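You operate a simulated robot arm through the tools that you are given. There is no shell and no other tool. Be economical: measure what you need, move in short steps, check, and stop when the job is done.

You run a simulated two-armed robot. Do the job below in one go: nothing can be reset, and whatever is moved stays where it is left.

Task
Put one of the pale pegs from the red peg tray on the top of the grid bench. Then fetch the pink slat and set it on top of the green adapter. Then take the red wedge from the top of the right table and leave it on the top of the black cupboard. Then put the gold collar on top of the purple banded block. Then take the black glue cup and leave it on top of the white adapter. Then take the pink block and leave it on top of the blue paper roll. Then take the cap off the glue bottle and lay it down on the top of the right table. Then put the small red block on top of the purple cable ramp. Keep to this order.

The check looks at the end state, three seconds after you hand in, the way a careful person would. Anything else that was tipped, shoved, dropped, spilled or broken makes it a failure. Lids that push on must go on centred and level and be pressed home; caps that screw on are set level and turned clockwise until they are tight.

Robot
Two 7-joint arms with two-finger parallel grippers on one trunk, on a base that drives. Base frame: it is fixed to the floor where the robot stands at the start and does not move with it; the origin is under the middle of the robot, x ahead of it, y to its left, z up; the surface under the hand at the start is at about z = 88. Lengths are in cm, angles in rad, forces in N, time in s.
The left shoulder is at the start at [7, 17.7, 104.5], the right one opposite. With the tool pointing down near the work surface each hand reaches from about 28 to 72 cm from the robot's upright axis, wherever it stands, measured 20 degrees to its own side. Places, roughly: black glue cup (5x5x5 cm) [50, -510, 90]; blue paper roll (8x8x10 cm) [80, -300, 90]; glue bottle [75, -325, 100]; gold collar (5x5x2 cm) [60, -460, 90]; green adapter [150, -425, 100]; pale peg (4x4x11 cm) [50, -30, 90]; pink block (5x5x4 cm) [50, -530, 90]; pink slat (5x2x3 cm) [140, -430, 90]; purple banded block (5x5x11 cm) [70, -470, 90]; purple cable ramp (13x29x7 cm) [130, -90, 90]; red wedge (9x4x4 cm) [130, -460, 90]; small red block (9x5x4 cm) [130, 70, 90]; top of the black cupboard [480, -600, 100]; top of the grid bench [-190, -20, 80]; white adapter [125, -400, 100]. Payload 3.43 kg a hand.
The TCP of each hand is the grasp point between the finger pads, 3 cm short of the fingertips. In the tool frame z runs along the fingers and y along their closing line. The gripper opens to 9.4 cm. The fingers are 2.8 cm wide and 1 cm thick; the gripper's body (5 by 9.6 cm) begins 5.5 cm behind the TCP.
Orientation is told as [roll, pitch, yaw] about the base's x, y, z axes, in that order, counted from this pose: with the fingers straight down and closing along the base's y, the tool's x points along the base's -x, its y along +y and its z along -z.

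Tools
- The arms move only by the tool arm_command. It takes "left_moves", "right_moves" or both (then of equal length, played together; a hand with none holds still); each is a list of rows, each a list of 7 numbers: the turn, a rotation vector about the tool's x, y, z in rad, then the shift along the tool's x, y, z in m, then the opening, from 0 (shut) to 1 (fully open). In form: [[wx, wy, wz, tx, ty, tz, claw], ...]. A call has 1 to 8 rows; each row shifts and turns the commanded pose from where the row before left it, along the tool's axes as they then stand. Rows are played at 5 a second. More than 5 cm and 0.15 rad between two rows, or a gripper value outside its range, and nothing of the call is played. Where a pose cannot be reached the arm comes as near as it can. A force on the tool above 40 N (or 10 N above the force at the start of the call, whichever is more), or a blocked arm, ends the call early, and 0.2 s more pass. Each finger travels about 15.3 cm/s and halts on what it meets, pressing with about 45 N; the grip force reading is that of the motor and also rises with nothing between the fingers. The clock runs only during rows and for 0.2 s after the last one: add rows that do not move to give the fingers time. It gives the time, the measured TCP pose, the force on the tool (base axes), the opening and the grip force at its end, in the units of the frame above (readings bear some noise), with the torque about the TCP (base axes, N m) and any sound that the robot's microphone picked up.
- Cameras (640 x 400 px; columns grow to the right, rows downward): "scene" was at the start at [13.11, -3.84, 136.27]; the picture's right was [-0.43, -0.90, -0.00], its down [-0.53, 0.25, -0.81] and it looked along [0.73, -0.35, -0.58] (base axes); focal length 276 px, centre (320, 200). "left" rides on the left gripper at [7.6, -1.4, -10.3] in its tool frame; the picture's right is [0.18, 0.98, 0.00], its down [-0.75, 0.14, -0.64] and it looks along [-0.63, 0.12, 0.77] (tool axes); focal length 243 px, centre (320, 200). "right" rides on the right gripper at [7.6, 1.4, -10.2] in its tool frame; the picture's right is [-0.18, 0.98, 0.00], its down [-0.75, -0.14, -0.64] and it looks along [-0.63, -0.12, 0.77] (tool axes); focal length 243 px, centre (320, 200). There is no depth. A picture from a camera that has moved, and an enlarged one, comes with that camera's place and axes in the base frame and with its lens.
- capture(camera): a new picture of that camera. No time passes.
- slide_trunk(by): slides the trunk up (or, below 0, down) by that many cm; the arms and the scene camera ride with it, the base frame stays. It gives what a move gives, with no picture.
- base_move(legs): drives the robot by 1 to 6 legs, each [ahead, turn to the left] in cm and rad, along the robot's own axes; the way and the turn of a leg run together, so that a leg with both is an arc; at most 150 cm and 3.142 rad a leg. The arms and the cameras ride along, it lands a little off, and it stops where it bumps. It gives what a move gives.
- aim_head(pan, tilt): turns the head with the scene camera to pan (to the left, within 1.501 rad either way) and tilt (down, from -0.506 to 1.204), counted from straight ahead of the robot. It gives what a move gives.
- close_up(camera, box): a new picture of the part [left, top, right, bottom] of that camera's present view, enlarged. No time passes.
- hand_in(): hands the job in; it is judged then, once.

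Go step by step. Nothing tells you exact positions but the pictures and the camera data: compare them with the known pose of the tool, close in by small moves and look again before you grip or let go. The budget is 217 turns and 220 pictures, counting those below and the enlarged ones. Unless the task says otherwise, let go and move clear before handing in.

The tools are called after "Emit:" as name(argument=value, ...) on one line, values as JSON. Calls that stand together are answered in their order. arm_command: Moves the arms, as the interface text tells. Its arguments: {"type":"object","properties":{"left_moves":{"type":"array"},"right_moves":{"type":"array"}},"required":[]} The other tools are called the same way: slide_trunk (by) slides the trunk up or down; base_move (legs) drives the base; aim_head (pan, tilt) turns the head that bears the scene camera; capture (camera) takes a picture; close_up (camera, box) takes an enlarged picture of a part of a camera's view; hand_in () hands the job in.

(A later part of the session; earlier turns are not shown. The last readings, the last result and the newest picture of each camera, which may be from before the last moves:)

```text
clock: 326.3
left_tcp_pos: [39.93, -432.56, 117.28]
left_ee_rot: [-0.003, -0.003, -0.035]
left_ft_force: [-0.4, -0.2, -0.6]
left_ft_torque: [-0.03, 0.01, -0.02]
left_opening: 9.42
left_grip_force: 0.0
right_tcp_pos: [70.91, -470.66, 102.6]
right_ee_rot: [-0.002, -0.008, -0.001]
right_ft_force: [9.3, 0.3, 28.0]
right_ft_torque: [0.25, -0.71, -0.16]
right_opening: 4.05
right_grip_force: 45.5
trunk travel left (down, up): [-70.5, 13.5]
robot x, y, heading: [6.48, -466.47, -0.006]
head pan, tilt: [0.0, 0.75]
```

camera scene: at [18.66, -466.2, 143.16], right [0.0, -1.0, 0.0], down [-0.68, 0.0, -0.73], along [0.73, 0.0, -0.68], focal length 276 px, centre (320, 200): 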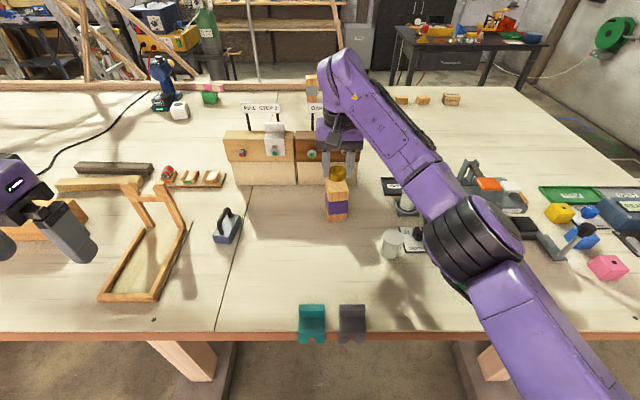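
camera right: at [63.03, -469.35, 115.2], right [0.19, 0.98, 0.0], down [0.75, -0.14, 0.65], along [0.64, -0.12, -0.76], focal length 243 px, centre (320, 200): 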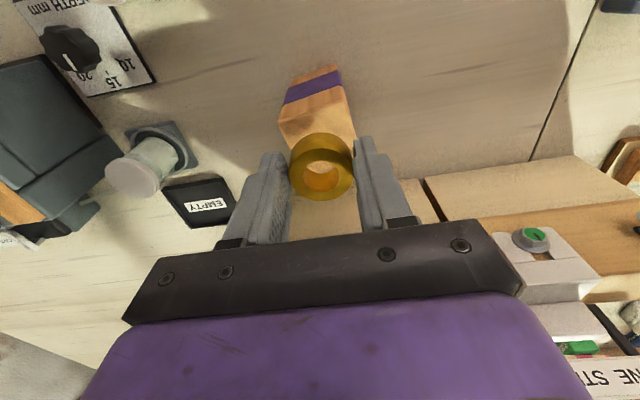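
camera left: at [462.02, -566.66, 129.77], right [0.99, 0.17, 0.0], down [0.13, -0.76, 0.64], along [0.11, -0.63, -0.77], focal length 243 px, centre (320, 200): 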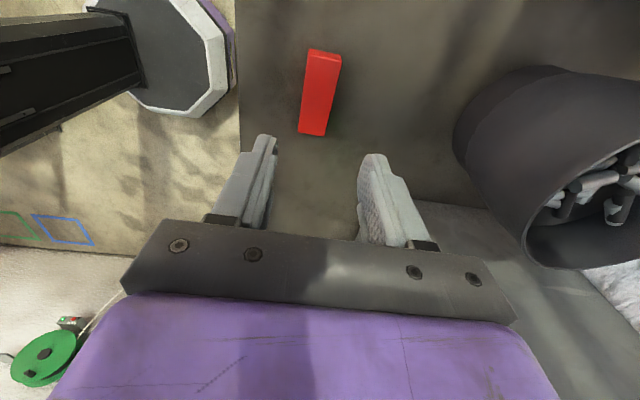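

Contact at TCP z=102.6. I ease up 3 mm, open, and rise.

Emit:
arm_command(right_moves=[[0, 0, 0, 0, 0, -0.0035, 0.35], [0, 0, 0, 0, 0, 0, 0.35], [0, 0, 0, 0, 0, 0, 0.55], [0, 0, 0, 0, 0, 0, 0.65], [0, 0, 0, 0, 0, -0.02, 0.65], [0, 0, 0, 0, 0, -0.03, 0.65], [0, 0, 0, 0, 0, -0.03, 0.65], [0, 0, 0, 0, 0, 0, 0.65]])

Emit:
close_up(camera="scene", box=[270, 120, 400, 240])

Emit:
capture(camera="right")

```text
clock: 328.1
left_tcp_pos: [40.25, -432.43, 117.27]
left_ee_rot: [0.001, -0.003, -0.033]
left_ft_force: [0.1, 0.2, 0.1]
left_ft_torque: [0.03, -0.02, -0.01]
left_opening: 9.39
left_grip_force: 0.0
right_tcp_pos: [70.21, -471.21, 110.26]
right_ee_rot: [-0.001, -0.004, -0.001]
right_ft_force: [-0.2, 0.6, -0.8]
right_ft_torque: [0.04, 0.03, 0.02]
right_opening: 6.12
right_grip_force: 0.1
right hand out of reach, approached as far as the arm can: row 7
trunk travel left (down, up): [-70.5, 13.5]
robot x, y, heading: [6.57, -466.22, -0.005]
head pan, tilt: [0.0, 0.75]
```

```text
3.33 times, centred on (335, 180) of scene
camera zoom: at [19.85, -466.5, 143.17], right [0.0, -1.0, 0.0], down [-0.68, 0.0, -0.73], along [0.73, 0.0, -0.68], focal length 919 px, centre (270, 267)
```

zoom: 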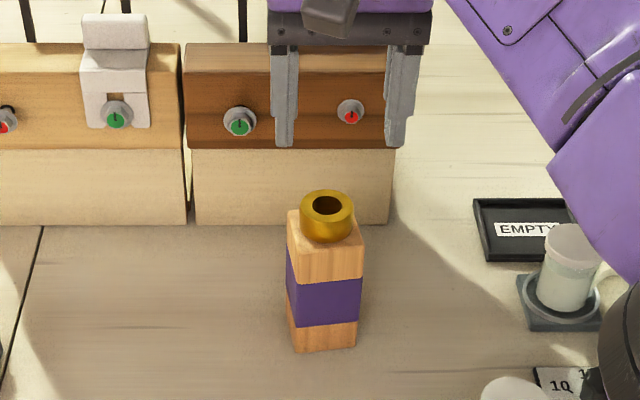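

```text
107 pictures are left
camera right: at [62.49, -469.8, 120.63], right [0.19, 0.98, 0.0], down [0.75, -0.14, 0.64], along [0.63, -0.12, -0.76], focal length 243 px, centre (320, 200)
```

right: 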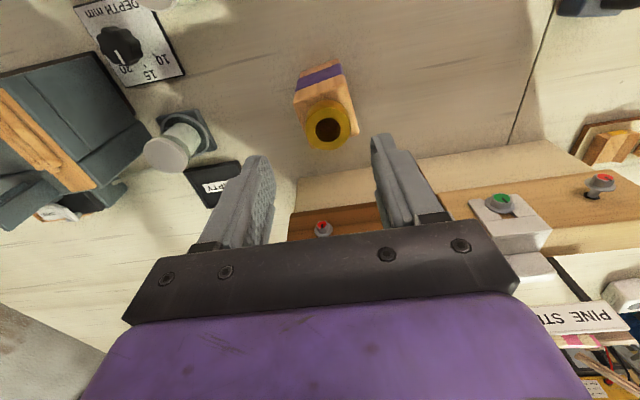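

Emit:
close_up(camera="right", box=[270, 40, 390, 160])

Emit:
close_up(camera="scene", box=[315, 170, 355, 230])

```text
3.33 times, centred on (330, 100) of right
camera zoom: at [62.49, -469.8, 120.63], right [0.19, 0.98, 0.0], down [0.75, -0.14, 0.64], along [0.63, -0.12, -0.76], focal length 809 px, centre (287, 533)
```

zoom: 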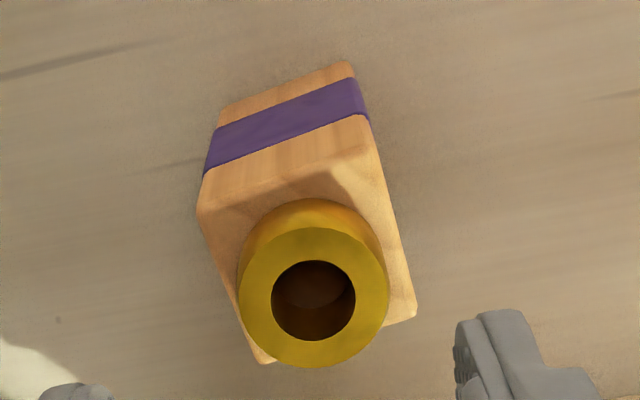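

```text
6.67 times, centred on (335, 200) of scene
camera zoom: at [19.85, -466.5, 143.17], right [0.0, -1.0, 0.0], down [-0.68, 0.0, -0.73], along [0.73, 0.0, -0.68], focal length 1839 px, centre (220, 200)
```

zoom: 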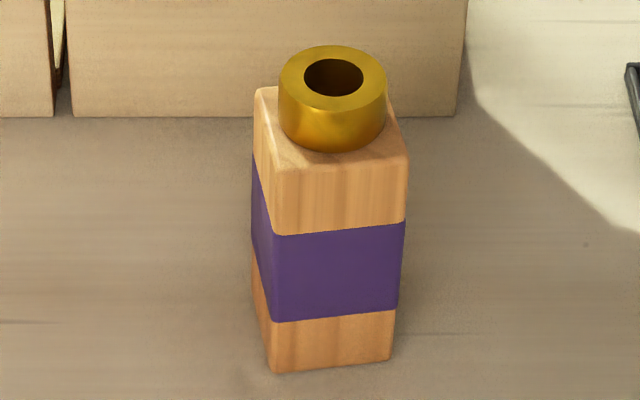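

The collar sits well centred on the banded block. Next comes the black glue cup; I'll back out, shift to y≈-512 and approach the table again in front of the cup and the pink block.

Emit:
base_move(legs=[[-42, 0], [0, -1.57], [46, 0], [0, 1.57], [30, 0]])

Emit:
arm_command(right_moves=[[0, 0, 0, 0.045, -0.01, 0, 1], [0, 0, 0, 0.045, -0.01, 0, 1], [0, 0, 0, 0.045, -0.02, 0, 1], [0, 0, 0, 0.04, -0.03, 0, 1], [0, 0, 0, 0.02, -0.04, 0, 1], [0, 0, 0, 0, -0.04, -0.02, 1], [0, 0, 0, 0, 0, 0, 1]])

Emit:
aim_head(pan=-0.1, tilt=0.75)

Emit:
capture(camera="scene")

Emit:
capture(camera="right")

```text
clock: 342.3
left_tcp_pos: [29.06, -479.29, 117.29]
left_ee_rot: [0.002, -0.002, -0.041]
left_ft_force: [-0.1, 0.9, 0.3]
left_ft_torque: [0.01, 0.01, 0.01]
left_opening: 9.38
left_grip_force: 0.1
right_tcp_pos: [58.83, -518.22, 110.32]
right_ee_rot: [-0.002, -0.003, -0.011]
right_ft_force: [-0.2, 0.3, 1.3]
right_ft_torque: [-0.01, 0.0, -0.01]
right_opening: 6.1
right_grip_force: 0.1
trunk travel left (down, up): [-70.5, 13.5]
robot x, y, heading: [-5.24, -513.06, -0.01]
head pan, tilt: [0.0, 0.75]
```

```text
clock: 343.9
left_tcp_pos: [29.03, -479.4, 117.14]
left_ee_rot: [0.0, 0.0, -0.041]
left_ft_force: [-0.8, 0.5, -0.6]
left_ft_torque: [-0.02, 0.06, 0.02]
left_opening: 9.41
left_grip_force: 0.0
right_tcp_pos: [39.89, -533.36, 112.24]
right_ee_rot: [0.0, -0.003, -0.011]
right_ft_force: [0.1, -0.1, -0.5]
right_ft_torque: [-0.05, -0.01, 0.03]
right_opening: 9.43
right_grip_force: 0.0
right hand out of reach, approached as far as the arm can: row 4
trunk travel left (down, up): [-70.5, 13.5]
robot x, y, heading: [-5.1, -512.98, -0.007]
head pan, tilt: [0.0, 0.75]
```

```text
clock: 344.6
left_tcp_pos: [29.12, -479.44, 117.27]
left_ee_rot: [-0.001, -0.004, -0.04]
left_ft_force: [0.3, 0.3, -0.2]
left_ft_torque: [0.04, -0.01, 0.01]
left_opening: 9.39
left_grip_force: 0.1
right_tcp_pos: [40.01, -533.48, 112.26]
right_ee_rot: [-0.002, -0.003, -0.011]
right_ft_force: [0.5, 0.5, 0.3]
right_ft_torque: [-0.05, 0.05, 0.01]
right_opening: 9.39
right_grip_force: 0.0
trunk travel left (down, up): [-70.5, 13.5]
robot x, y, heading: [-5.05, -512.71, -0.016]
head pan, tilt: [-0.099, 0.75]
```

```text
104 pictures are left
camera scene: at [8.35, -513.97, 143.17], right [-0.11, -0.99, 0.0], down [-0.68, 0.07, -0.73], along [0.73, -0.08, -0.68], focal length 276 px, centre (320, 200)
```

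scene: 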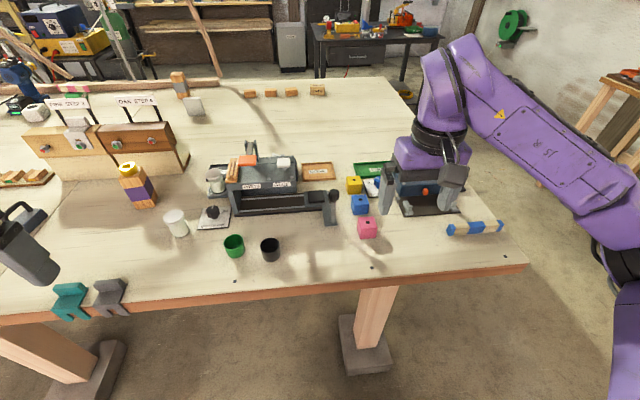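

```text
103 pictures are left
camera right: at [32.18, -532.01, 122.57], right [0.19, 0.98, 0.0], down [0.75, -0.15, 0.64], along [0.63, -0.13, -0.76], focal length 243 px, centre (320, 200)
```

right: 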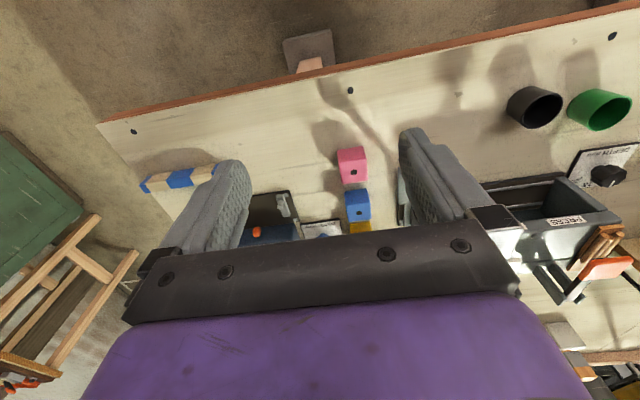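

The black cup is at about [47.8,-507.8], the green cup 8.5 cm beside it, and the pink block at [53,-531]. I bring the left hand over the black cup.

Emit:
arm_command(left_moves=[[0, 0, 0, -0.028, -0.039, 0, 0.7], [0, 0, 0, -0.028, -0.039, 0, 0.7], [0, 0, 0, -0.028, -0.039, 0, 0.7], [0, 0, 0, -0.028, -0.039, 0, 0.7], [0, 0, 0.0, -0.028, -0.039, 0, 0.7], [0, 0, 0, -0.028, -0.039, 0, 0.7], [0, 0, 0, -0.028, -0.039, 0, 0.7], [0, 0, 0, 0, 0, 0.04, 0.7]])

Emit:
capture(camera="left")

Emit:
capture(camera="scene")

```text
clock: 346.4
left_tcp_pos: [47.6, -507.4, 113.33]
left_ee_rot: [-0.002, -0.003, -0.042]
left_ft_force: [0.1, -1.1, 0.1]
left_ft_torque: [-0.01, 0.04, 0.03]
left_opening: 6.58
left_grip_force: 0.1
right_tcp_pos: [39.92, -533.41, 112.4]
right_ee_rot: [-0.001, -0.003, -0.009]
right_ft_force: [0.3, -0.5, -0.2]
right_ft_torque: [-0.03, -0.04, -0.01]
right_opening: 9.42
right_grip_force: 0.0
trunk travel left (down, up): [-70.5, 13.5]
robot x, y, heading: [-5.02, -513.04, -0.013]
head pan, tilt: [-0.099, 0.75]
```

```text
102 pictures are left
camera left: at [39.78, -508.62, 123.55], right [-0.14, 0.99, 0.0], down [0.76, 0.11, 0.64], along [0.64, 0.09, -0.77], focal length 243 px, centre (320, 200)
```

left: 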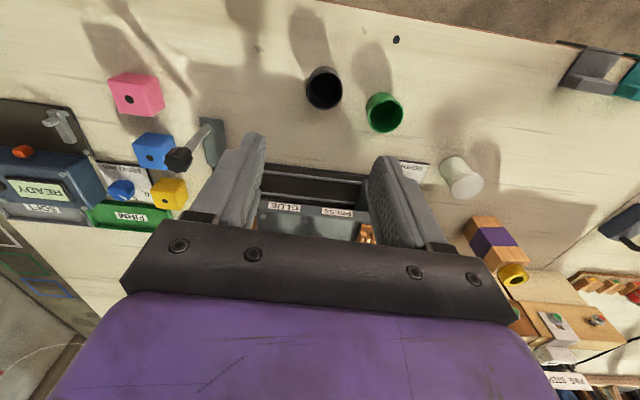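

```text
101 pictures are left
camera scene: at [8.33, -513.89, 143.18], right [-0.11, -0.99, 0.0], down [-0.68, 0.07, -0.73], along [0.73, -0.08, -0.68], focal length 276 px, centre (320, 200)
```

scene: 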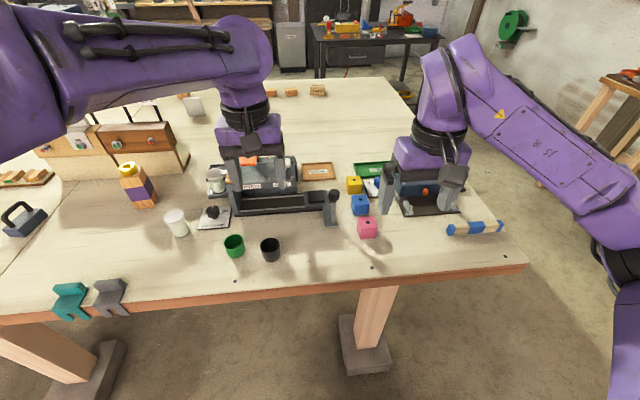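

Cup at [48,-507.1] is right below the hand. Descending around it.

Emit:
arm_command(left_moves=[[0, 0, 0, -0.003, 0.002, 0.04, 0.66], [0, 0, 0, 0, 0, 0.04, 0.66], [0, 0, 0, 0, 0, 0.04, 0.66], [0, 0, 0, 0, 0, 0, 0.66]])

Emit:
capture(camera="left")

Emit:
close_up(camera="scene", box=[180, 170, 400, 300])

```text
clock: 347.4
left_tcp_pos: [47.92, -507.29, 101.19]
left_ee_rot: [-0.001, -0.003, -0.041]
left_ft_force: [0.1, -0.3, 0.1]
left_ft_torque: [0.02, 0.01, 0.03]
left_opening: 6.16
left_grip_force: 0.2
right_tcp_pos: [39.95, -533.55, 112.26]
right_ee_rot: [0.0, -0.002, -0.011]
right_ft_force: [0.3, 0.2, -0.5]
right_ft_torque: [-0.01, 0.01, -0.04]
right_opening: 9.37
right_grip_force: 0.1
trunk travel left (down, up): [-70.5, 13.5]
robot x, y, heading: [-5.21, -512.93, -0.012]
head pan, tilt: [-0.099, 0.75]
```

```text
100 pictures are left
camera left: at [40.26, -508.47, 111.51], right [-0.14, 0.99, 0.0], down [0.76, 0.11, 0.64], along [0.64, 0.09, -0.76], focal length 243 px, centre (320, 200)
```

left: 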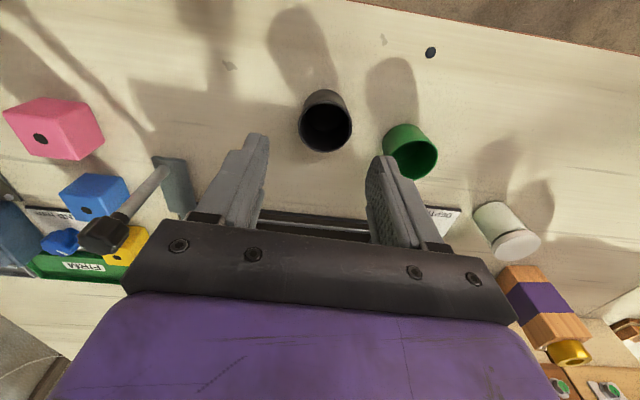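

```text
2.91 times, centred on (290, 235) of scene
camera zoom: at [8.31, -514.02, 143.18], right [-0.11, -0.99, 0.0], down [-0.68, 0.08, -0.73], along [0.73, -0.08, -0.68], focal length 802 px, centre (407, 98)
```

zoom: 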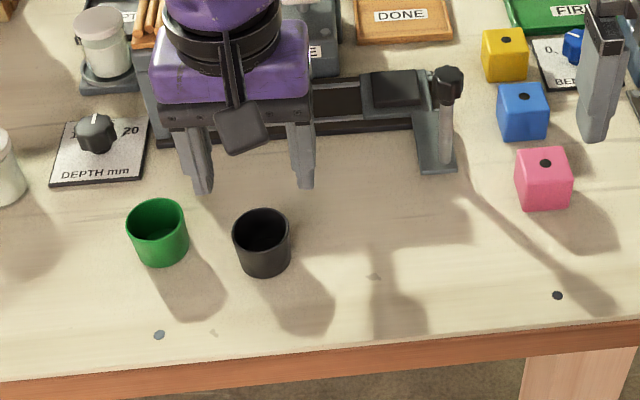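

Emit:
arm_command(left_moves=[[0, 0, 0, -0.003, 0.003, 0.04, 0.66], [0, 0, 0, 0, 0, 0.035, 0.66], [0, 0, 0, 0, 0, 0.015, 0.66], [0, 0, 0, 0, 0, 0, 0.66]])

Emit:
capture(camera="left")

Emit:
close_up(camera="scene", box=[180, 170, 400, 300])

```text
clock: 348.4
left_tcp_pos: [48.23, -507.02, 92.27]
left_ee_rot: [0.001, -0.004, -0.039]
left_ft_force: [0.0, 0.0, -1.2]
left_ft_torque: [-0.05, -0.01, 0.01]
left_opening: 6.2
left_grip_force: 0.1
right_tcp_pos: [39.87, -533.36, 112.35]
right_ee_rot: [0.0, -0.002, -0.01]
right_ft_force: [-0.5, -0.3, 0.4]
right_ft_torque: [0.0, 0.01, -0.04]
right_opening: 9.39
right_grip_force: 0.2
trunk travel left (down, up): [-70.5, 13.5]
robot x, y, heading: [-5.38, -513.05, -0.012]
head pan, tilt: [-0.099, 0.75]
```

```text
98 pictures are left
camera left: at [40.55, -508.26, 102.56], right [-0.14, 0.99, 0.0], down [0.76, 0.11, 0.64], along [0.64, 0.09, -0.76], focal length 243 px, centre (320, 200)
```

left: 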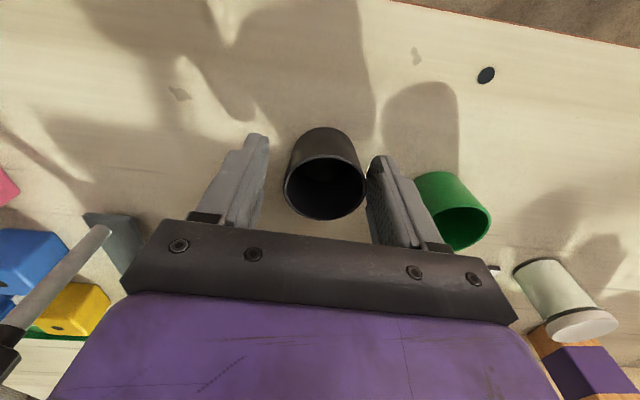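

```text
2.91 times, centred on (290, 235) of scene
camera zoom: at [8.36, -514.03, 143.17], right [-0.11, -0.99, 0.0], down [-0.68, 0.08, -0.73], along [0.73, -0.08, -0.68], focal length 802 px, centre (407, 98)
```

zoom: 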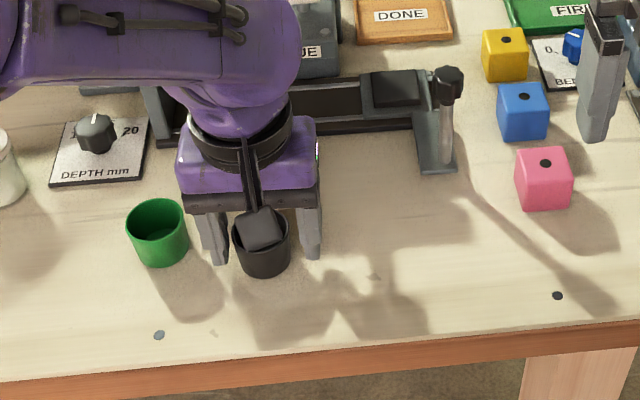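

The fingers straddle the cup evenly. Closing.

Emit:
arm_command(left_moves=[[0, 0, 0, 0, 0, 0, 0.55], [0, 0, 0, 0, 0, 0, 0.45], [0, 0, 0, 0, 0, 0, 0.4], [0, 0, 0, 0, 0, 0, 0.4]])

Emit:
arm_command(left_moves=[[0, 0, 0, 0, 0, -0.03, 0.4], [0, 0, 0, 0, 0, -0.04, 0.4], [0, 0, 0, 0, 0, -0.04, 0.4], [0, 0, 0, 0, 0, 0, 0.4]])

Emit:
capture(camera="left")

```text
clock: 349.4
left_tcp_pos: [48.34, -507.03, 92.27]
left_ee_rot: [0.0, -0.004, -0.04]
left_ft_force: [0.4, 0.4, 0.6]
left_ft_torque: [0.0, -0.02, 0.0]
left_opening: 4.43
left_grip_force: 45.1
right_tcp_pos: [39.86, -533.32, 112.22]
right_ee_rot: [0.001, -0.005, -0.01]
right_ft_force: [0.3, 0.2, -0.6]
right_ft_torque: [-0.02, -0.03, -0.01]
right_opening: 9.4
right_grip_force: 0.0
trunk travel left (down, up): [-70.5, 13.5]
robot x, y, heading: [-5.07, -513.17, -0.01]
head pan, tilt: [-0.099, 0.75]
```

```text
clock: 350.4
left_tcp_pos: [48.27, -507.01, 103.42]
left_ee_rot: [-0.002, -0.003, -0.041]
left_ft_force: [0.1, -1.1, 0.2]
left_ft_torque: [-0.02, 0.01, 0.0]
left_opening: 4.44
left_grip_force: 44.7
right_tcp_pos: [39.97, -533.46, 112.19]
right_ee_rot: [-0.002, -0.003, -0.011]
right_ft_force: [0.4, 0.8, 0.2]
right_ft_torque: [0.01, 0.02, -0.03]
right_opening: 9.4
right_grip_force: 0.0
trunk travel left (down, up): [-70.5, 13.5]
robot x, y, heading: [-4.58, -513.13, -0.01]
head pan, tilt: [-0.099, 0.75]
```

```text
96 pictures are left
camera left: at [40.59, -508.28, 113.73], right [-0.14, 0.99, 0.0], down [0.76, 0.11, 0.64], along [0.64, 0.09, -0.77], focal length 243 px, centre (320, 200)
```

left: 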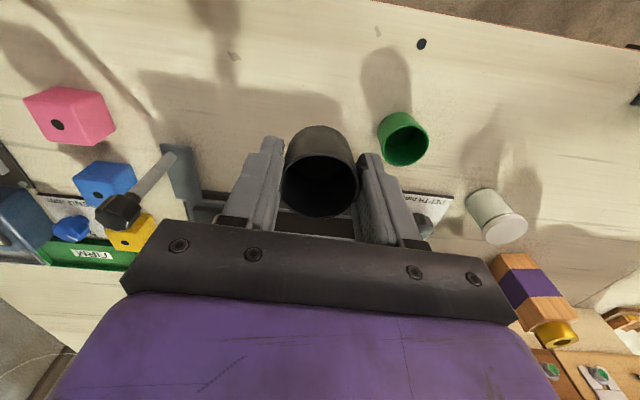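

I have the black cup, held upright. I'll tuck it in, raise the trunk and drive round to the far side of the table to the white adapter.

Emit:
arm_command(left_moves=[[0, 0, 0, 0, 0, -0.045, 0.4], [0, 0, 0, 0, 0, -0.045, 0.4], [0, 0, 0, 0.03, 0.035, 0, 0.4], [0, 0, 0, 0.03, 0.035, 0, 0.4], [0, 0, 0, 0.03, 0.035, 0, 0.4], [0, 0, 0, 0.02, 0.035, 0, 0.4], [0, 0, 0, 0, 0, 0, 0.4]])

Emit:
slide_trunk(by=12)

Emit:
base_move(legs=[[-45, 0], [0, -1.57], [121, 0], [0, 1.57], [130, 0], [130, 0]])

```text
clock: 352.0
left_tcp_pos: [37.71, -492.88, 112.39]
left_ee_rot: [0.004, -0.004, -0.04]
left_ft_force: [0.0, -0.2, -0.4]
left_ft_torque: [0.01, -0.01, -0.02]
left_opening: 4.45
left_grip_force: 45.1
right_tcp_pos: [39.83, -533.75, 112.3]
right_ee_rot: [0.0, -0.002, -0.011]
right_ft_force: [0.2, -0.9, 0.2]
right_ft_torque: [0.07, 0.02, 0.01]
right_opening: 9.4
right_grip_force: 0.0
trunk travel left (down, up): [-70.5, 13.5]
robot x, y, heading: [-4.85, -513.07, -0.011]
head pan, tilt: [-0.099, 0.75]
```

```text
clock: 353.5
left_tcp_pos: [37.74, -492.53, 124.39]
left_ee_rot: [-0.001, -0.003, -0.04]
left_ft_force: [0.6, 0.4, -0.1]
left_ft_torque: [0.03, 0.01, 0.03]
left_opening: 4.45
left_grip_force: 44.9
right_tcp_pos: [39.82, -533.47, 124.23]
right_ee_rot: [-0.002, -0.004, -0.01]
right_ft_force: [0.3, -0.8, -0.2]
right_ft_torque: [-0.01, -0.02, 0.04]
right_opening: 9.41
right_grip_force: 0.0
trunk travel left (down, up): [-82.5, 1.5]
robot x, y, heading: [-5.02, -512.85, -0.01]
head pan, tilt: [-0.099, 0.75]
```

```text
clock: 381.8
left_tcp_pos: [251.21, -609.72, 124.35]
left_ee_rot: [0.001, -0.004, -0.019]
left_ft_force: [-1.0, -0.3, -0.2]
left_ft_torque: [-0.01, 0.02, 0.02]
left_opening: 4.41
left_grip_force: 45.5
right_tcp_pos: [254.29, -650.52, 124.35]
right_ee_rot: [-0.001, -0.004, 0.012]
right_ft_force: [-0.1, -0.1, -0.5]
right_ft_torque: [-0.02, -0.02, 0.0]
right_opening: 9.39
right_grip_force: 0.1
trunk travel left (down, up): [-82.5, 1.5]
robot x, y, heading: [209.08, -631.16, 0.012]
head pan, tilt: [-0.099, 0.75]
```

I'm at the lane behind the table. I'll drive up to about [228,-380] in two legs, then turn towards the table with a short reverse to stay clear of the arches.

Emit:
base_move(legs=[[0, 1.37], [90, 0], [0, 0.19], [80, 0]])

Emit:
aim_head(pan=0, tilt=0.5)

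Emit:
capture(camera="scene")

```text
clock: 394.6
left_tcp_pos: [206.89, -419.46, 124.32]
left_ee_rot: [0.0, -0.003, 1.535]
left_ft_force: [-0.2, 0.0, -0.2]
left_ft_torque: [-0.02, 0.04, 0.01]
left_opening: 4.45
left_grip_force: 44.6
right_tcp_pos: [247.75, -417.16, 124.42]
right_ee_rot: [-0.001, -0.004, 1.566]
right_ft_force: [1.0, 0.5, 0.9]
right_ft_torque: [-0.03, 0.0, 0.0]
right_opening: 9.41
right_grip_force: 0.1
trunk travel left (down, up): [-82.5, 1.5]
robot x, y, heading: [227.27, -462.2, 1.564]
head pan, tilt: [-0.099, 0.75]
```

```text
clock: 395.3
left_tcp_pos: [206.86, -419.33, 124.44]
left_ee_rot: [-0.001, -0.002, 1.533]
left_ft_force: [0.6, -0.2, -0.3]
left_ft_torque: [0.02, 0.0, -0.02]
left_opening: 4.45
left_grip_force: 44.9
right_tcp_pos: [247.82, -416.99, 124.27]
right_ee_rot: [0.0, -0.003, 1.565]
right_ft_force: [0.7, -0.2, 0.0]
right_ft_torque: [-0.01, 0.01, 0.01]
right_opening: 9.42
right_grip_force: 0.1
trunk travel left (down, up): [-82.5, 1.5]
robot x, y, heading: [227.63, -462.49, 1.565]
head pan, tilt: [0.0, 0.499]
```

```text
95 pictures are left
camera scene: at [227.74, -448.05, 157.36], right [1.0, -0.01, 0.0], down [0.0, -0.48, -0.88], along [0.01, 0.88, -0.48], focal length 276 px, centre (320, 200)
```

scene: 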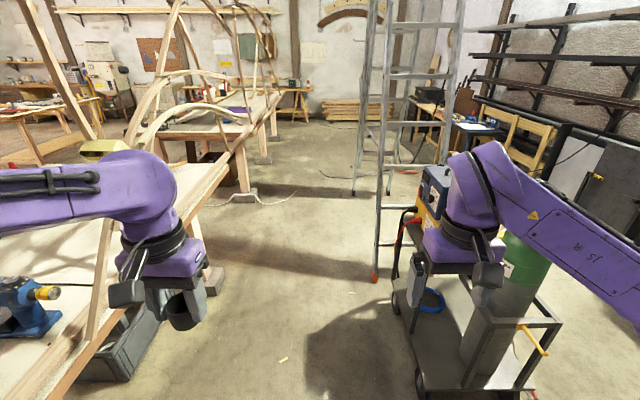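

The way up to y≈-384 is clear on both sides. Driving on and turning in steps.

Emit:
base_move(legs=[[80, 0], [0, 0.8], [-18, 0], [0, 0.77]])

Emit:
aim_head(pan=0.1, tilt=0.6)

Emit:
capture(camera="scene")

```text
clock: 404.9
left_tcp_pos: [198.47, -416.13, 124.4]
left_ee_rot: [0.001, -0.004, 3.114]
left_ft_force: [-0.5, 0.2, 0.3]
left_ft_torque: [0.02, -0.02, 0.03]
left_opening: 4.45
left_grip_force: 45.4
right_tcp_pos: [195.83, -375.22, 124.29]
right_ee_rot: [0.001, -0.003, -3.138]
right_ft_force: [-0.8, -0.2, 0.4]
right_ft_torque: [-0.03, -0.03, 0.01]
right_opening: 9.4
right_grip_force: 0.0
trunk travel left (down, up): [-82.5, 1.5]
robot x, y, heading: [241.22, -394.8, -3.139]
head pan, tilt: [0.0, 0.499]
```

```text
clock: 405.5
left_tcp_pos: [198.57, -416.14, 124.3]
left_ee_rot: [0.0, -0.003, 3.114]
left_ft_force: [0.1, -0.3, 0.0]
left_ft_torque: [-0.02, 0.01, 0.03]
left_opening: 4.45
left_grip_force: 45.1
right_tcp_pos: [195.72, -375.29, 124.33]
right_ee_rot: [0.001, -0.003, -3.138]
right_ft_force: [0.0, 0.8, -0.4]
right_ft_torque: [0.03, 0.04, 0.01]
right_opening: 9.39
right_grip_force: 0.0
trunk travel left (down, up): [-82.5, 1.5]
robot x, y, heading: [241.04, -395.47, -3.135]
head pan, tilt: [0.099, 0.6]
```

```text
94 pictures are left
camera scene: at [227.37, -396.17, 156.46], right [-0.1, 0.99, 0.0], down [0.56, 0.06, -0.83], along [-0.82, -0.08, -0.56], focal length 276 px, centre (320, 200)
```

scene: 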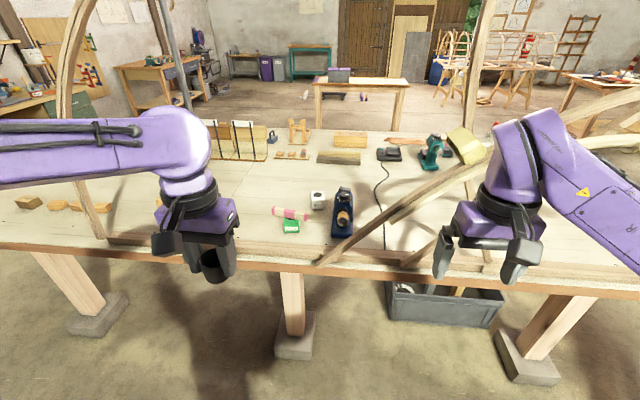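

The white adapter's top is at about [133,-406.2,94]. I shift slightly to the right, lower the trunk and stretch out the left arm before driving in.

Emit:
base_move(legs=[[0, -0.45], [10, 0], [0, 0.45]])

Emit:
slide_trunk(by=-12)

Emit:
arm_command(left_moves=[[0, 0, 0, -0.04, -0.01, 0, 0.4], [0, 0, 0, -0.04, -0.01, 0, 0.4], [0, 0, 0, -0.04, -0.01, 0, 0.4], [0, 0, 0, -0.04, -0.01, 0, 0.4], [0, 0, 0, -0.04, -0.01, 0, 0.4], [0, 0, 0, -0.03, -0.01, 0, 0.4], [0, 0, 0, 0, 0, 0, 0.4]])

Emit:
capture(camera="scene")

```text
clock: 409.3
left_tcp_pos: [189.63, -411.95, 124.32]
left_ee_rot: [-0.001, -0.004, 3.117]
left_ft_force: [0.2, -0.1, 0.2]
left_ft_torque: [-0.01, 0.0, -0.02]
left_opening: 4.45
left_grip_force: 44.8
right_tcp_pos: [186.69, -371.11, 124.31]
right_ee_rot: [0.002, -0.004, -3.133]
right_ft_force: [0.1, 0.1, 0.5]
right_ft_torque: [0.0, 0.02, -0.02]
right_opening: 9.38
right_grip_force: 0.1
trunk travel left (down, up): [-82.5, 1.5]
robot x, y, heading: [232.05, -390.92, -3.133]
head pan, tilt: [0.099, 0.6]
```

```text
clock: 410.8
left_tcp_pos: [189.51, -412.17, 112.45]
left_ee_rot: [-0.001, -0.004, 3.12]
left_ft_force: [-0.7, -0.7, -0.5]
left_ft_torque: [-0.02, 0.0, -0.04]
left_opening: 4.46
left_grip_force: 44.2
right_tcp_pos: [186.82, -371.18, 112.33]
right_ee_rot: [0.001, -0.003, -3.134]
right_ft_force: [0.7, -0.5, -0.3]
right_ft_torque: [0.0, -0.02, -0.03]
right_opening: 9.37
right_grip_force: 0.1
trunk travel left (down, up): [-70.5, 13.5]
robot x, y, heading: [231.85, -391.1, -3.137]
head pan, tilt: [0.099, 0.6]
```

```text
clock: 412.4
left_tcp_pos: [166.83, -405.46, 112.54]
left_ee_rot: [-0.001, -0.003, 3.116]
left_ft_force: [-0.5, -0.2, 0.4]
left_ft_torque: [0.0, 0.0, -0.05]
left_opening: 4.35
left_grip_force: 45.0
right_tcp_pos: [186.83, -371.22, 112.37]
right_ee_rot: [0.001, -0.003, -3.134]
right_ft_force: [-0.4, -0.1, -0.1]
right_ft_torque: [-0.01, 0.02, 0.03]
right_opening: 9.41
right_grip_force: 0.2
trunk travel left (down, up): [-70.5, 13.5]
robot x, y, heading: [232.49, -391.14, -3.133]
head pan, tilt: [0.099, 0.6]
```

```text
93 pictures are left
camera scene: at [218.56, -391.97, 144.47], right [-0.11, 0.99, 0.0], down [0.56, 0.06, -0.83], along [-0.82, -0.09, -0.56], focal length 276 px, centre (320, 200)
```

scene: 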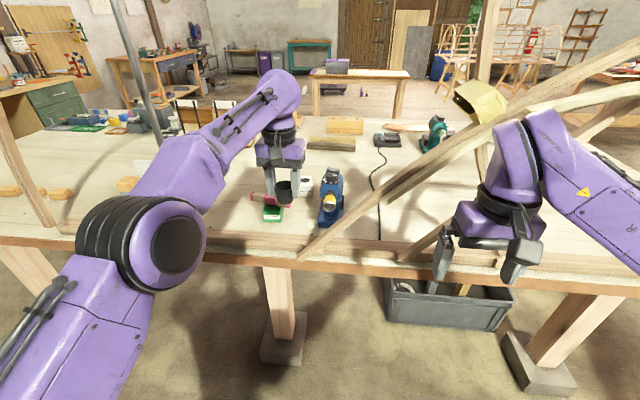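

The right hand would meet the strips when I drive in, so I tuck it back and outwards first.

Emit:
arm_command(right_moves=[[0, 0, 0, 0.03, -0.035, 0, 1], [0, 0, 0, 0.03, -0.035, 0, 1], [0, 0, 0, 0.03, -0.035, 0, 1], [0, 0, 0, 0.04, -0.025, 0, 1], [0, 0, 0, 0.04, -0.02, 0, 1], [0, 0, 0, 0.04, -0.01, 0, 1], [0, 0, 0, 0, 0, 0, 1]])

Emit:
base_move(legs=[[14, 0]])

Emit:
capture(camera="scene")

```text
clock: 414.0
left_tcp_pos: [166.57, -405.51, 112.37]
left_ee_rot: [0.001, -0.002, 3.119]
left_ft_force: [-0.3, 0.1, -0.6]
left_ft_torque: [-0.02, -0.02, 0.01]
left_opening: 4.35
left_grip_force: 45.0
right_tcp_pos: [207.59, -354.96, 112.32]
right_ee_rot: [0.001, -0.002, -3.133]
right_ft_force: [-0.9, 0.1, -0.3]
right_ft_torque: [-0.01, -0.02, 0.01]
right_opening: 9.4
right_grip_force: 0.1
trunk travel left (down, up): [-70.5, 13.5]
robot x, y, heading: [232.04, -391.18, -3.134]
head pan, tilt: [0.099, 0.6]
```

```text
clock: 415.3
left_tcp_pos: [152.9, -405.68, 112.65]
left_ee_rot: [0.001, -0.005, 3.119]
left_ft_force: [-0.4, -0.3, 0.5]
left_ft_torque: [0.04, 0.0, 0.02]
left_opening: 4.4
left_grip_force: 44.9
right_tcp_pos: [193.78, -355.18, 112.33]
right_ee_rot: [0.0, -0.006, -3.135]
right_ft_force: [0.5, -0.5, 0.6]
right_ft_torque: [0.0, -0.03, 0.01]
right_opening: 9.42
right_grip_force: 0.1
trunk travel left (down, up): [-70.5, 13.5]
robot x, y, heading: [218.1, -391.24, -3.134]
head pan, tilt: [0.099, 0.6]
```

```text
92 pictures are left
camera scene: at [204.56, -392.01, 144.48], right [-0.11, 0.99, 0.0], down [0.56, 0.06, -0.83], along [-0.82, -0.09, -0.56], focal length 276 px, centre (320, 200)
```

scene: 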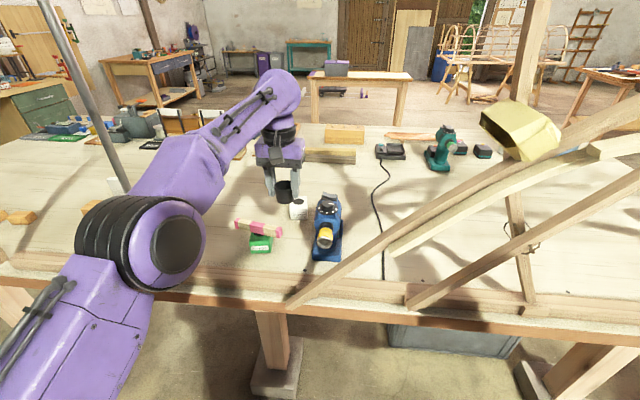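

The elbow's gap to the pole would be only about 5 cm, so I'll back out and shift 4 cm further to the right first.

Emit:
base_move(legs=[[-22, 0], [0, -0.4], [10, 0], [0, 0.4], [12, 0]])

Emit:
capture(camera="scene")

```text
clock: 418.1
left_tcp_pos: [173.75, -383.41, 112.09]
left_ee_rot: [0.025, 0.015, 2.776]
left_ft_force: [3.6, -5.6, -3.5]
left_ft_torque: [0.1, -0.15, 0.14]
left_opening: 4.34
left_grip_force: 45.1
right_tcp_pos: [229.48, -348.85, 112.38]
right_ee_rot: [0.001, -0.003, 2.801]
right_ft_force: [0.6, 0.0, 0.3]
right_ft_torque: [-0.03, -0.03, 0.0]
right_opening: 9.39
right_grip_force: 0.0
trunk travel left (down, up): [-70.5, 13.5]
robot x, y, heading: [240.36, -391.1, 2.802]
head pan, tilt: [0.099, 0.6]
stopped in leg 2: the force on the tool passed its limit at 79 N (the readings are from after the stop); the commanded pose is now the measured one
```

```text
91 pictures are left
camera scene: at [227.15, -387.25, 144.49], right [0.24, 0.97, 0.0], down [0.55, -0.13, -0.83], along [-0.8, 0.2, -0.56], focal length 276 px, centre (320, 200)
```

scene: 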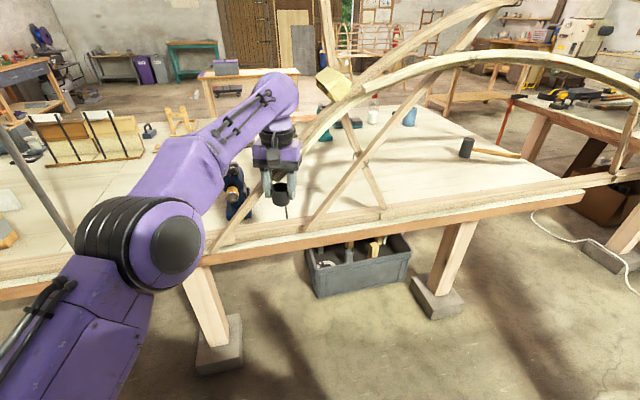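

The hand touched an arch strip while turning. I'll turn back the way I came and inspect the strip and the cup.

Emit:
base_move(legs=[[0, 0.345]])

Emit:
capture(camera="left")

Emit:
capture(camera="scene")

```text
clock: 419.6
left_tcp_pos: [175.22, -406.42, 111.96]
left_ee_rot: [0.023, 0.012, 3.125]
left_ft_force: [-0.3, -0.2, 0.9]
left_ft_torque: [0.03, -0.01, 0.03]
left_opening: 4.32
left_grip_force: 45.2
right_tcp_pos: [215.75, -354.98, 112.28]
right_ee_rot: [0.001, -0.003, -3.133]
right_ft_force: [-0.1, 0.9, 0.2]
right_ft_torque: [-0.01, 0.05, 0.0]
right_opening: 9.4
right_grip_force: 0.0
trunk travel left (down, up): [-70.5, 13.5]
robot x, y, heading: [240.36, -390.82, -3.128]
head pan, tilt: [0.099, 0.6]
```

```text
90 pictures are left
camera left: at [182.6, -405.01, 122.47], right [0.17, -0.99, 0.02], down [-0.76, -0.11, 0.64], along [-0.62, -0.13, -0.77], focal length 243 px, centre (320, 200)
```

left: 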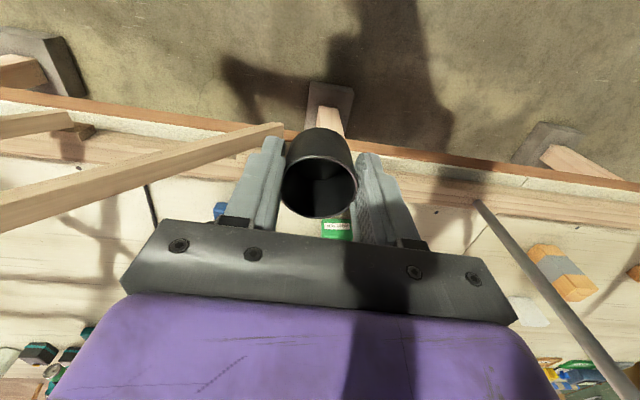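

```text
89 pictures are left
camera scene: at [226.63, -391.89, 144.46], right [-0.11, 0.99, 0.0], down [0.56, 0.06, -0.83], along [-0.82, -0.09, -0.56], focal length 276 px, centre (320, 200)
```

scene: 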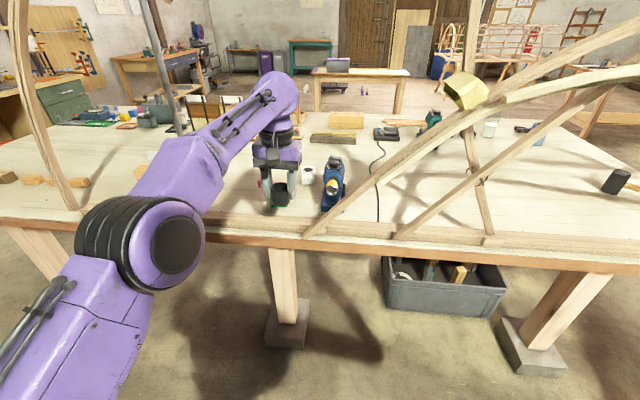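

The frame is unchanged and the cup is still upright in the grip. I'll level the hand, shift the robot by turning the other way (away from the strips), and then drive in.

Emit:
base_move(legs=[[0, 0.4], [-11, 0], [0, -0.41]])

Emit:
arm_command(left_moves=[[0.023, -0.012, 0, -0.01, 0.02, 0, 0.4], [0, 0, 0, -0.01, 0.025, 0, 0.4], [0, 0, 0, 0, 0, 0, 0.4]])

Emit:
capture(camera="scene")

```text
clock: 422.2
left_tcp_pos: [196.12, -426.1, 112.24]
left_ee_rot: [0.023, 0.011, -2.76]
left_ft_force: [-0.5, 0.7, -0.4]
left_ft_torque: [0.0, -0.02, 0.01]
left_opening: 4.29
left_grip_force: 45.6
right_tcp_pos: [213.66, -362.97, 112.28]
right_ee_rot: [0.001, -0.006, -2.736]
right_ft_force: [0.5, 0.9, 0.4]
right_ft_torque: [-0.01, 0.03, -0.01]
right_opening: 9.41
right_grip_force: 0.1
trunk travel left (down, up): [-70.5, 13.5]
robot x, y, heading: [250.06, -386.69, -2.732]
head pan, tilt: [0.099, 0.6]
stopped in leg 2: the robot was blocked; the commanded pose is now the measured one
```

```text
clock: 423.0
left_tcp_pos: [196.22, -430.74, 112.01]
left_ee_rot: [0.0, 0.0, -2.761]
left_ft_force: [-0.8, 0.1, -0.3]
left_ft_torque: [0.0, -0.02, 0.01]
left_opening: 4.3
left_grip_force: 45.1
left hand out of reach, approached as far as the arm can: row 2
right_tcp_pos: [213.47, -363.09, 112.31]
right_ee_rot: [0.002, -0.003, -2.736]
right_ft_force: [-0.6, -0.1, -0.5]
right_ft_torque: [0.01, 0.01, -0.02]
right_opening: 9.38
right_grip_force: 0.0
trunk travel left (down, up): [-70.5, 13.5]
robot x, y, heading: [249.92, -386.7, -2.738]
head pan, tilt: [0.099, 0.6]
```

```text
88 pictures are left
camera scene: at [237.76, -392.88, 144.46], right [-0.48, 0.88, 0.0], down [0.49, 0.27, -0.83], along [-0.72, -0.4, -0.56], focal length 276 px, centre (320, 200)
```

scene: 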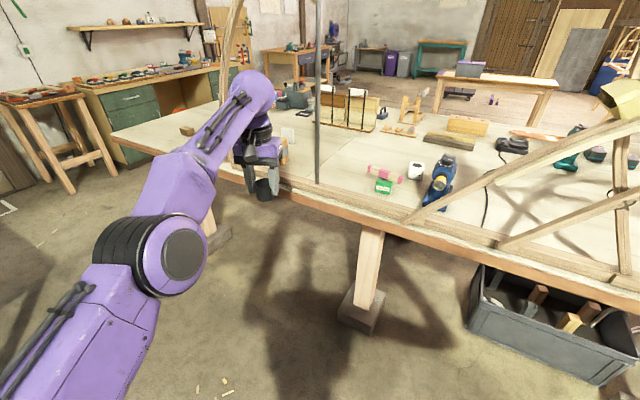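

The robot was blocked near the end of the reverse, probably at the cart behind, and stopped there. I go forward a little, turn back to face the table, and look at the cart.

Emit:
base_move(legs=[[2.5, 0], [0, -0.4]])

Emit:
aim_head(pan=-1.5, tilt=0.6)

Emit:
capture(camera="scene")

```text
clock: 425.0
left_tcp_pos: [181.13, -407.33, 111.77]
left_ee_rot: [0.0, 0.002, 3.122]
left_ft_force: [-0.1, 0.0, -0.7]
left_ft_torque: [-0.02, -0.01, 0.0]
left_opening: 4.28
left_grip_force: 44.8
right_tcp_pos: [223.43, -351.64, 112.26]
right_ee_rot: [0.002, -0.003, -3.138]
right_ft_force: [0.6, 0.4, 0.5]
right_ft_torque: [0.01, 0.0, -0.03]
right_opening: 9.41
right_grip_force: 0.1
trunk travel left (down, up): [-70.5, 13.5]
robot x, y, heading: [247.68, -387.29, -3.133]
head pan, tilt: [0.099, 0.6]
```

```text
clock: 426.6
left_tcp_pos: [181.19, -407.31, 111.86]
left_ee_rot: [0.002, 0.002, 3.12]
left_ft_force: [-0.5, 0.3, 0.0]
left_ft_torque: [0.02, 0.02, 0.03]
left_opening: 4.3
left_grip_force: 44.9
right_tcp_pos: [223.48, -351.71, 112.3]
right_ee_rot: [0.001, -0.003, -3.14]
right_ft_force: [-0.7, 1.1, 0.1]
right_ft_torque: [0.0, 0.01, -0.01]
right_opening: 9.37
right_grip_force: 0.1
trunk travel left (down, up): [-70.5, 13.5]
robot x, y, heading: [247.34, -387.86, -3.136]
head pan, tilt: [-1.499, 0.6]
```

```text
87 pictures are left
camera scene: at [242.19, -378.91, 144.46], right [1.0, 0.08, 0.0], down [0.04, -0.56, -0.82], along [-0.06, 0.82, -0.57], focal length 276 px, centre (320, 200)
```

scene: 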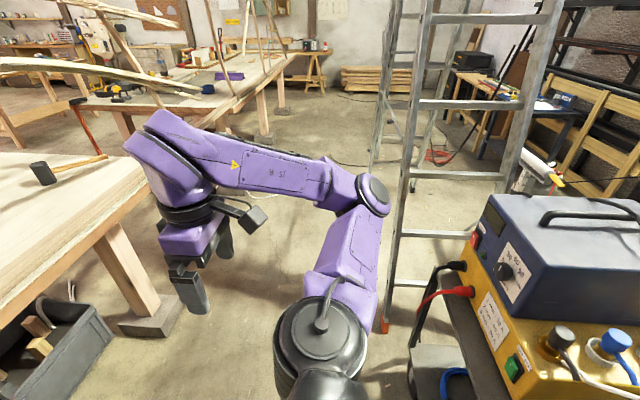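

The cart looks undisturbed. I tuck the right hand further back and then drive in with the left arm stretched.

Emit:
arm_command(right_moves=[[0, 0, 0, 0.03, -0.03, 0, 1], [0, 0, 0, 0.03, -0.03, 0, 1], [0, 0, 0, 0.03, -0.03, 0, 1], [0, 0, 0, 0.03, 0, 0, 1], [0, 0, 0, 0, 0, 0, 1]])

Emit:
aim_head(pan=0.15, tilt=0.6)

Emit:
base_move(legs=[[28, 0]])

Emit:
capture(camera="scene")

```text
clock: 427.8
left_tcp_pos: [181.0, -407.21, 111.87]
left_ee_rot: [0.0, 0.003, 3.12]
left_ft_force: [0.6, 0.0, -0.2]
left_ft_torque: [-0.02, -0.05, 0.01]
left_opening: 4.29
left_grip_force: 44.6
right_tcp_pos: [234.8, -342.63, 112.39]
right_ee_rot: [0.0, -0.001, -3.134]
right_ft_force: [0.4, -0.4, -0.2]
right_ft_torque: [-0.02, -0.01, 0.0]
right_opening: 9.41
right_grip_force: 0.1
right hand out of reach, approached as far as the arm can: row 4
trunk travel left (down, up): [-70.5, 13.5]
robot x, y, heading: [247.62, -387.28, -3.138]
head pan, tilt: [-1.499, 0.6]
```

```text
clock: 429.5
left_tcp_pos: [181.27, -407.26, 111.87]
left_ee_rot: [0.0, 0.002, 3.122]
left_ft_force: [0.1, 0.4, 0.0]
left_ft_torque: [-0.03, 0.0, 0.04]
left_opening: 4.29
left_grip_force: 44.8
right_tcp_pos: [234.83, -342.67, 112.51]
right_ee_rot: [0.0, -0.004, -3.137]
right_ft_force: [-0.7, -0.2, 0.0]
right_ft_torque: [0.01, 0.01, 0.0]
right_opening: 9.37
right_grip_force: 0.1
trunk travel left (down, up): [-70.5, 13.5]
robot x, y, heading: [247.59, -387.53, -3.141]
head pan, tilt: [0.15, 0.6]
```

```text
clock: 431.5
left_tcp_pos: [153.33, -407.54, 111.91]
left_ee_rot: [0.0, 0.0, 3.122]
left_ft_force: [-0.8, 0.6, 0.2]
left_ft_torque: [-0.03, 0.0, 0.02]
left_opening: 4.3
left_grip_force: 45.0
right_tcp_pos: [206.77, -342.84, 112.45]
right_ee_rot: [0.0, -0.004, -3.137]
right_ft_force: [-0.4, -0.2, -0.7]
right_ft_torque: [-0.01, -0.03, -0.01]
right_opening: 9.4
right_grip_force: 0.0
trunk travel left (down, up): [-70.5, 13.5]
robot x, y, heading: [219.7, -388.0, -3.134]
head pan, tilt: [0.15, 0.6]
```

```text
86 pictures are left
camera scene: at [206.23, -389.25, 144.47], right [-0.16, 0.99, 0.0], down [0.56, 0.09, -0.83], along [-0.82, -0.13, -0.56], focal length 276 px, centre (320, 200)
```

scene: 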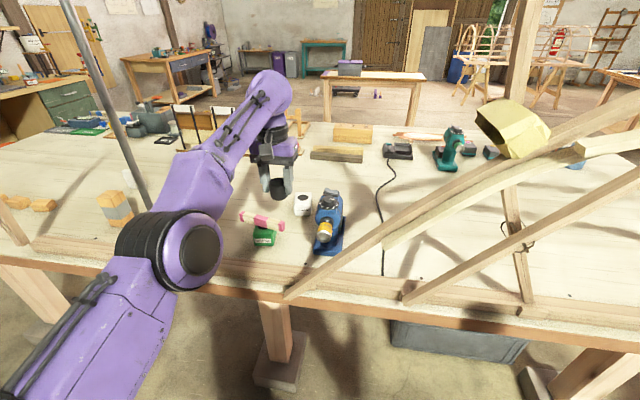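

Emit:
base_move(legs=[[10, 0], [9.5, 0]])

Emit:
capture(camera="scene")

Emit:
capture(camera="left")

```text
clock: 433.4
left_tcp_pos: [133.43, -407.75, 111.97]
left_ee_rot: [-0.001, 0.001, 3.125]
left_ft_force: [0.5, 0.1, 0.1]
left_ft_torque: [0.02, -0.03, 0.03]
left_opening: 4.3
left_grip_force: 44.7
right_tcp_pos: [186.96, -343.0, 112.51]
right_ee_rot: [0.0, -0.004, -3.134]
right_ft_force: [0.5, -0.2, 0.3]
right_ft_torque: [0.01, -0.04, -0.02]
right_opening: 9.4
right_grip_force: 0.0
trunk travel left (down, up): [-70.5, 13.5]
robot x, y, heading: [199.77, -388.5, -3.137]
head pan, tilt: [0.15, 0.6]
```

```text
85 pictures are left
camera scene: at [186.42, -389.4, 144.45], right [-0.16, 0.99, 0.0], down [0.56, 0.09, -0.82], along [-0.81, -0.13, -0.57], focal length 276 px, centre (320, 200)
```

scene: 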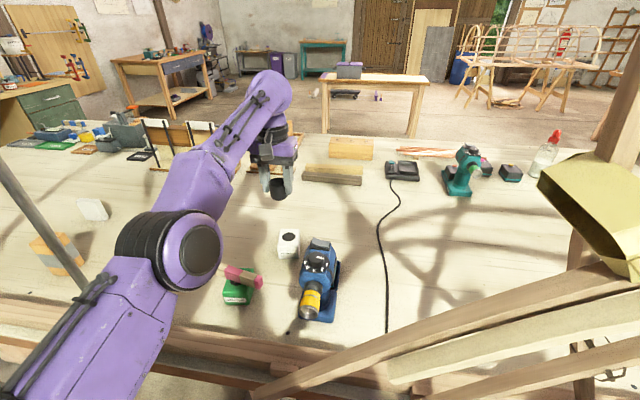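

```text
84 pictures are left
camera left: at [141.07, -406.59, 122.19], right [0.17, -0.99, 0.0], down [-0.76, -0.13, 0.64], along [-0.63, -0.11, -0.77], focal length 243 px, centre (320, 200)
```

left: 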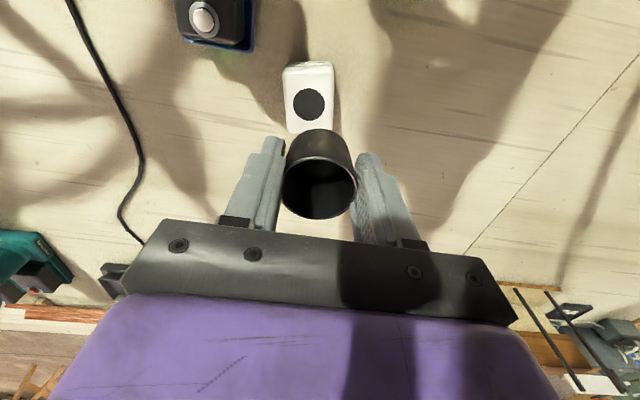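

The adapter's top centre is at [132.2,-406.9,93]. I align the cup over it and lower to just above.

Emit:
arm_command(left_moves=[[0, 0, 0, -0.012, -0.009, 0.02, 0.4], [0, 0, 0, 0, 0, 0.04, 0.4], [0, 0, 0, 0, 0, 0.04, 0.4], [0, 0, 0, 0, 0, 0.015, 0.4], [0, 0, 0, 0, 0, 0, 0.4]])

Emit:
close_up(camera="scene", box=[210, 170, 370, 290])

Emit:
capture(camera="left")

```text
clock: 434.6
left_tcp_pos: [133.01, -407.58, 100.19]
left_ee_rot: [0.0, 0.001, 3.124]
left_ft_force: [0.2, 1.2, -0.7]
left_ft_torque: [-0.04, 0.01, 0.01]
left_opening: 4.28
left_grip_force: 45.0
left hand out of reach, approached as far as the arm can: row 1
right_tcp_pos: [186.93, -343.04, 112.35]
right_ee_rot: [-0.001, -0.005, -3.134]
right_ft_force: [0.3, -0.5, 0.1]
right_ft_torque: [0.04, -0.03, 0.02]
right_opening: 9.42
right_grip_force: 0.0
trunk travel left (down, up): [-70.5, 13.5]
robot x, y, heading: [200.32, -387.76, -3.133]
head pan, tilt: [0.15, 0.6]
```

```text
3.33 times, centred on (290, 230) of scene
camera zoom: at [186.5, -389.41, 144.46], right [-0.16, 0.99, 0.0], down [0.56, 0.09, -0.82], along [-0.81, -0.13, -0.57], focal length 919 px, centre (420, 100)
```

zoom: 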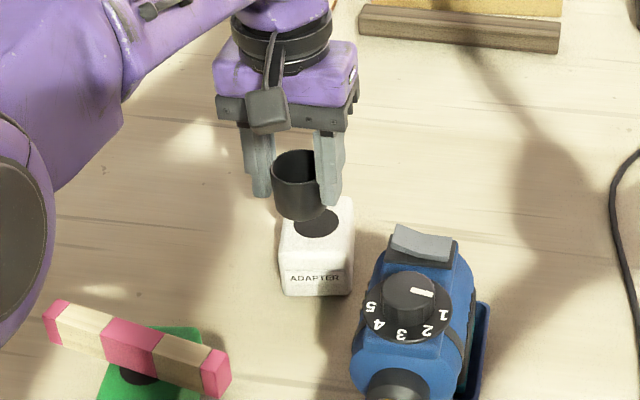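

```text
82 pictures are left
camera left: at [140.53, -406.35, 110.45], right [0.17, -0.99, 0.0], down [-0.76, -0.13, 0.64], along [-0.63, -0.11, -0.77], focal length 243 px, centre (320, 200)
```

left: 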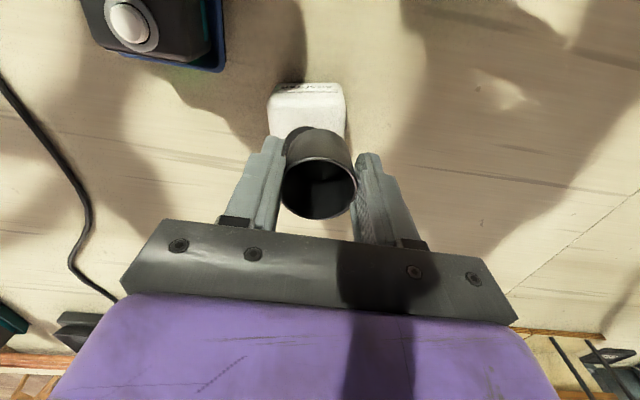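

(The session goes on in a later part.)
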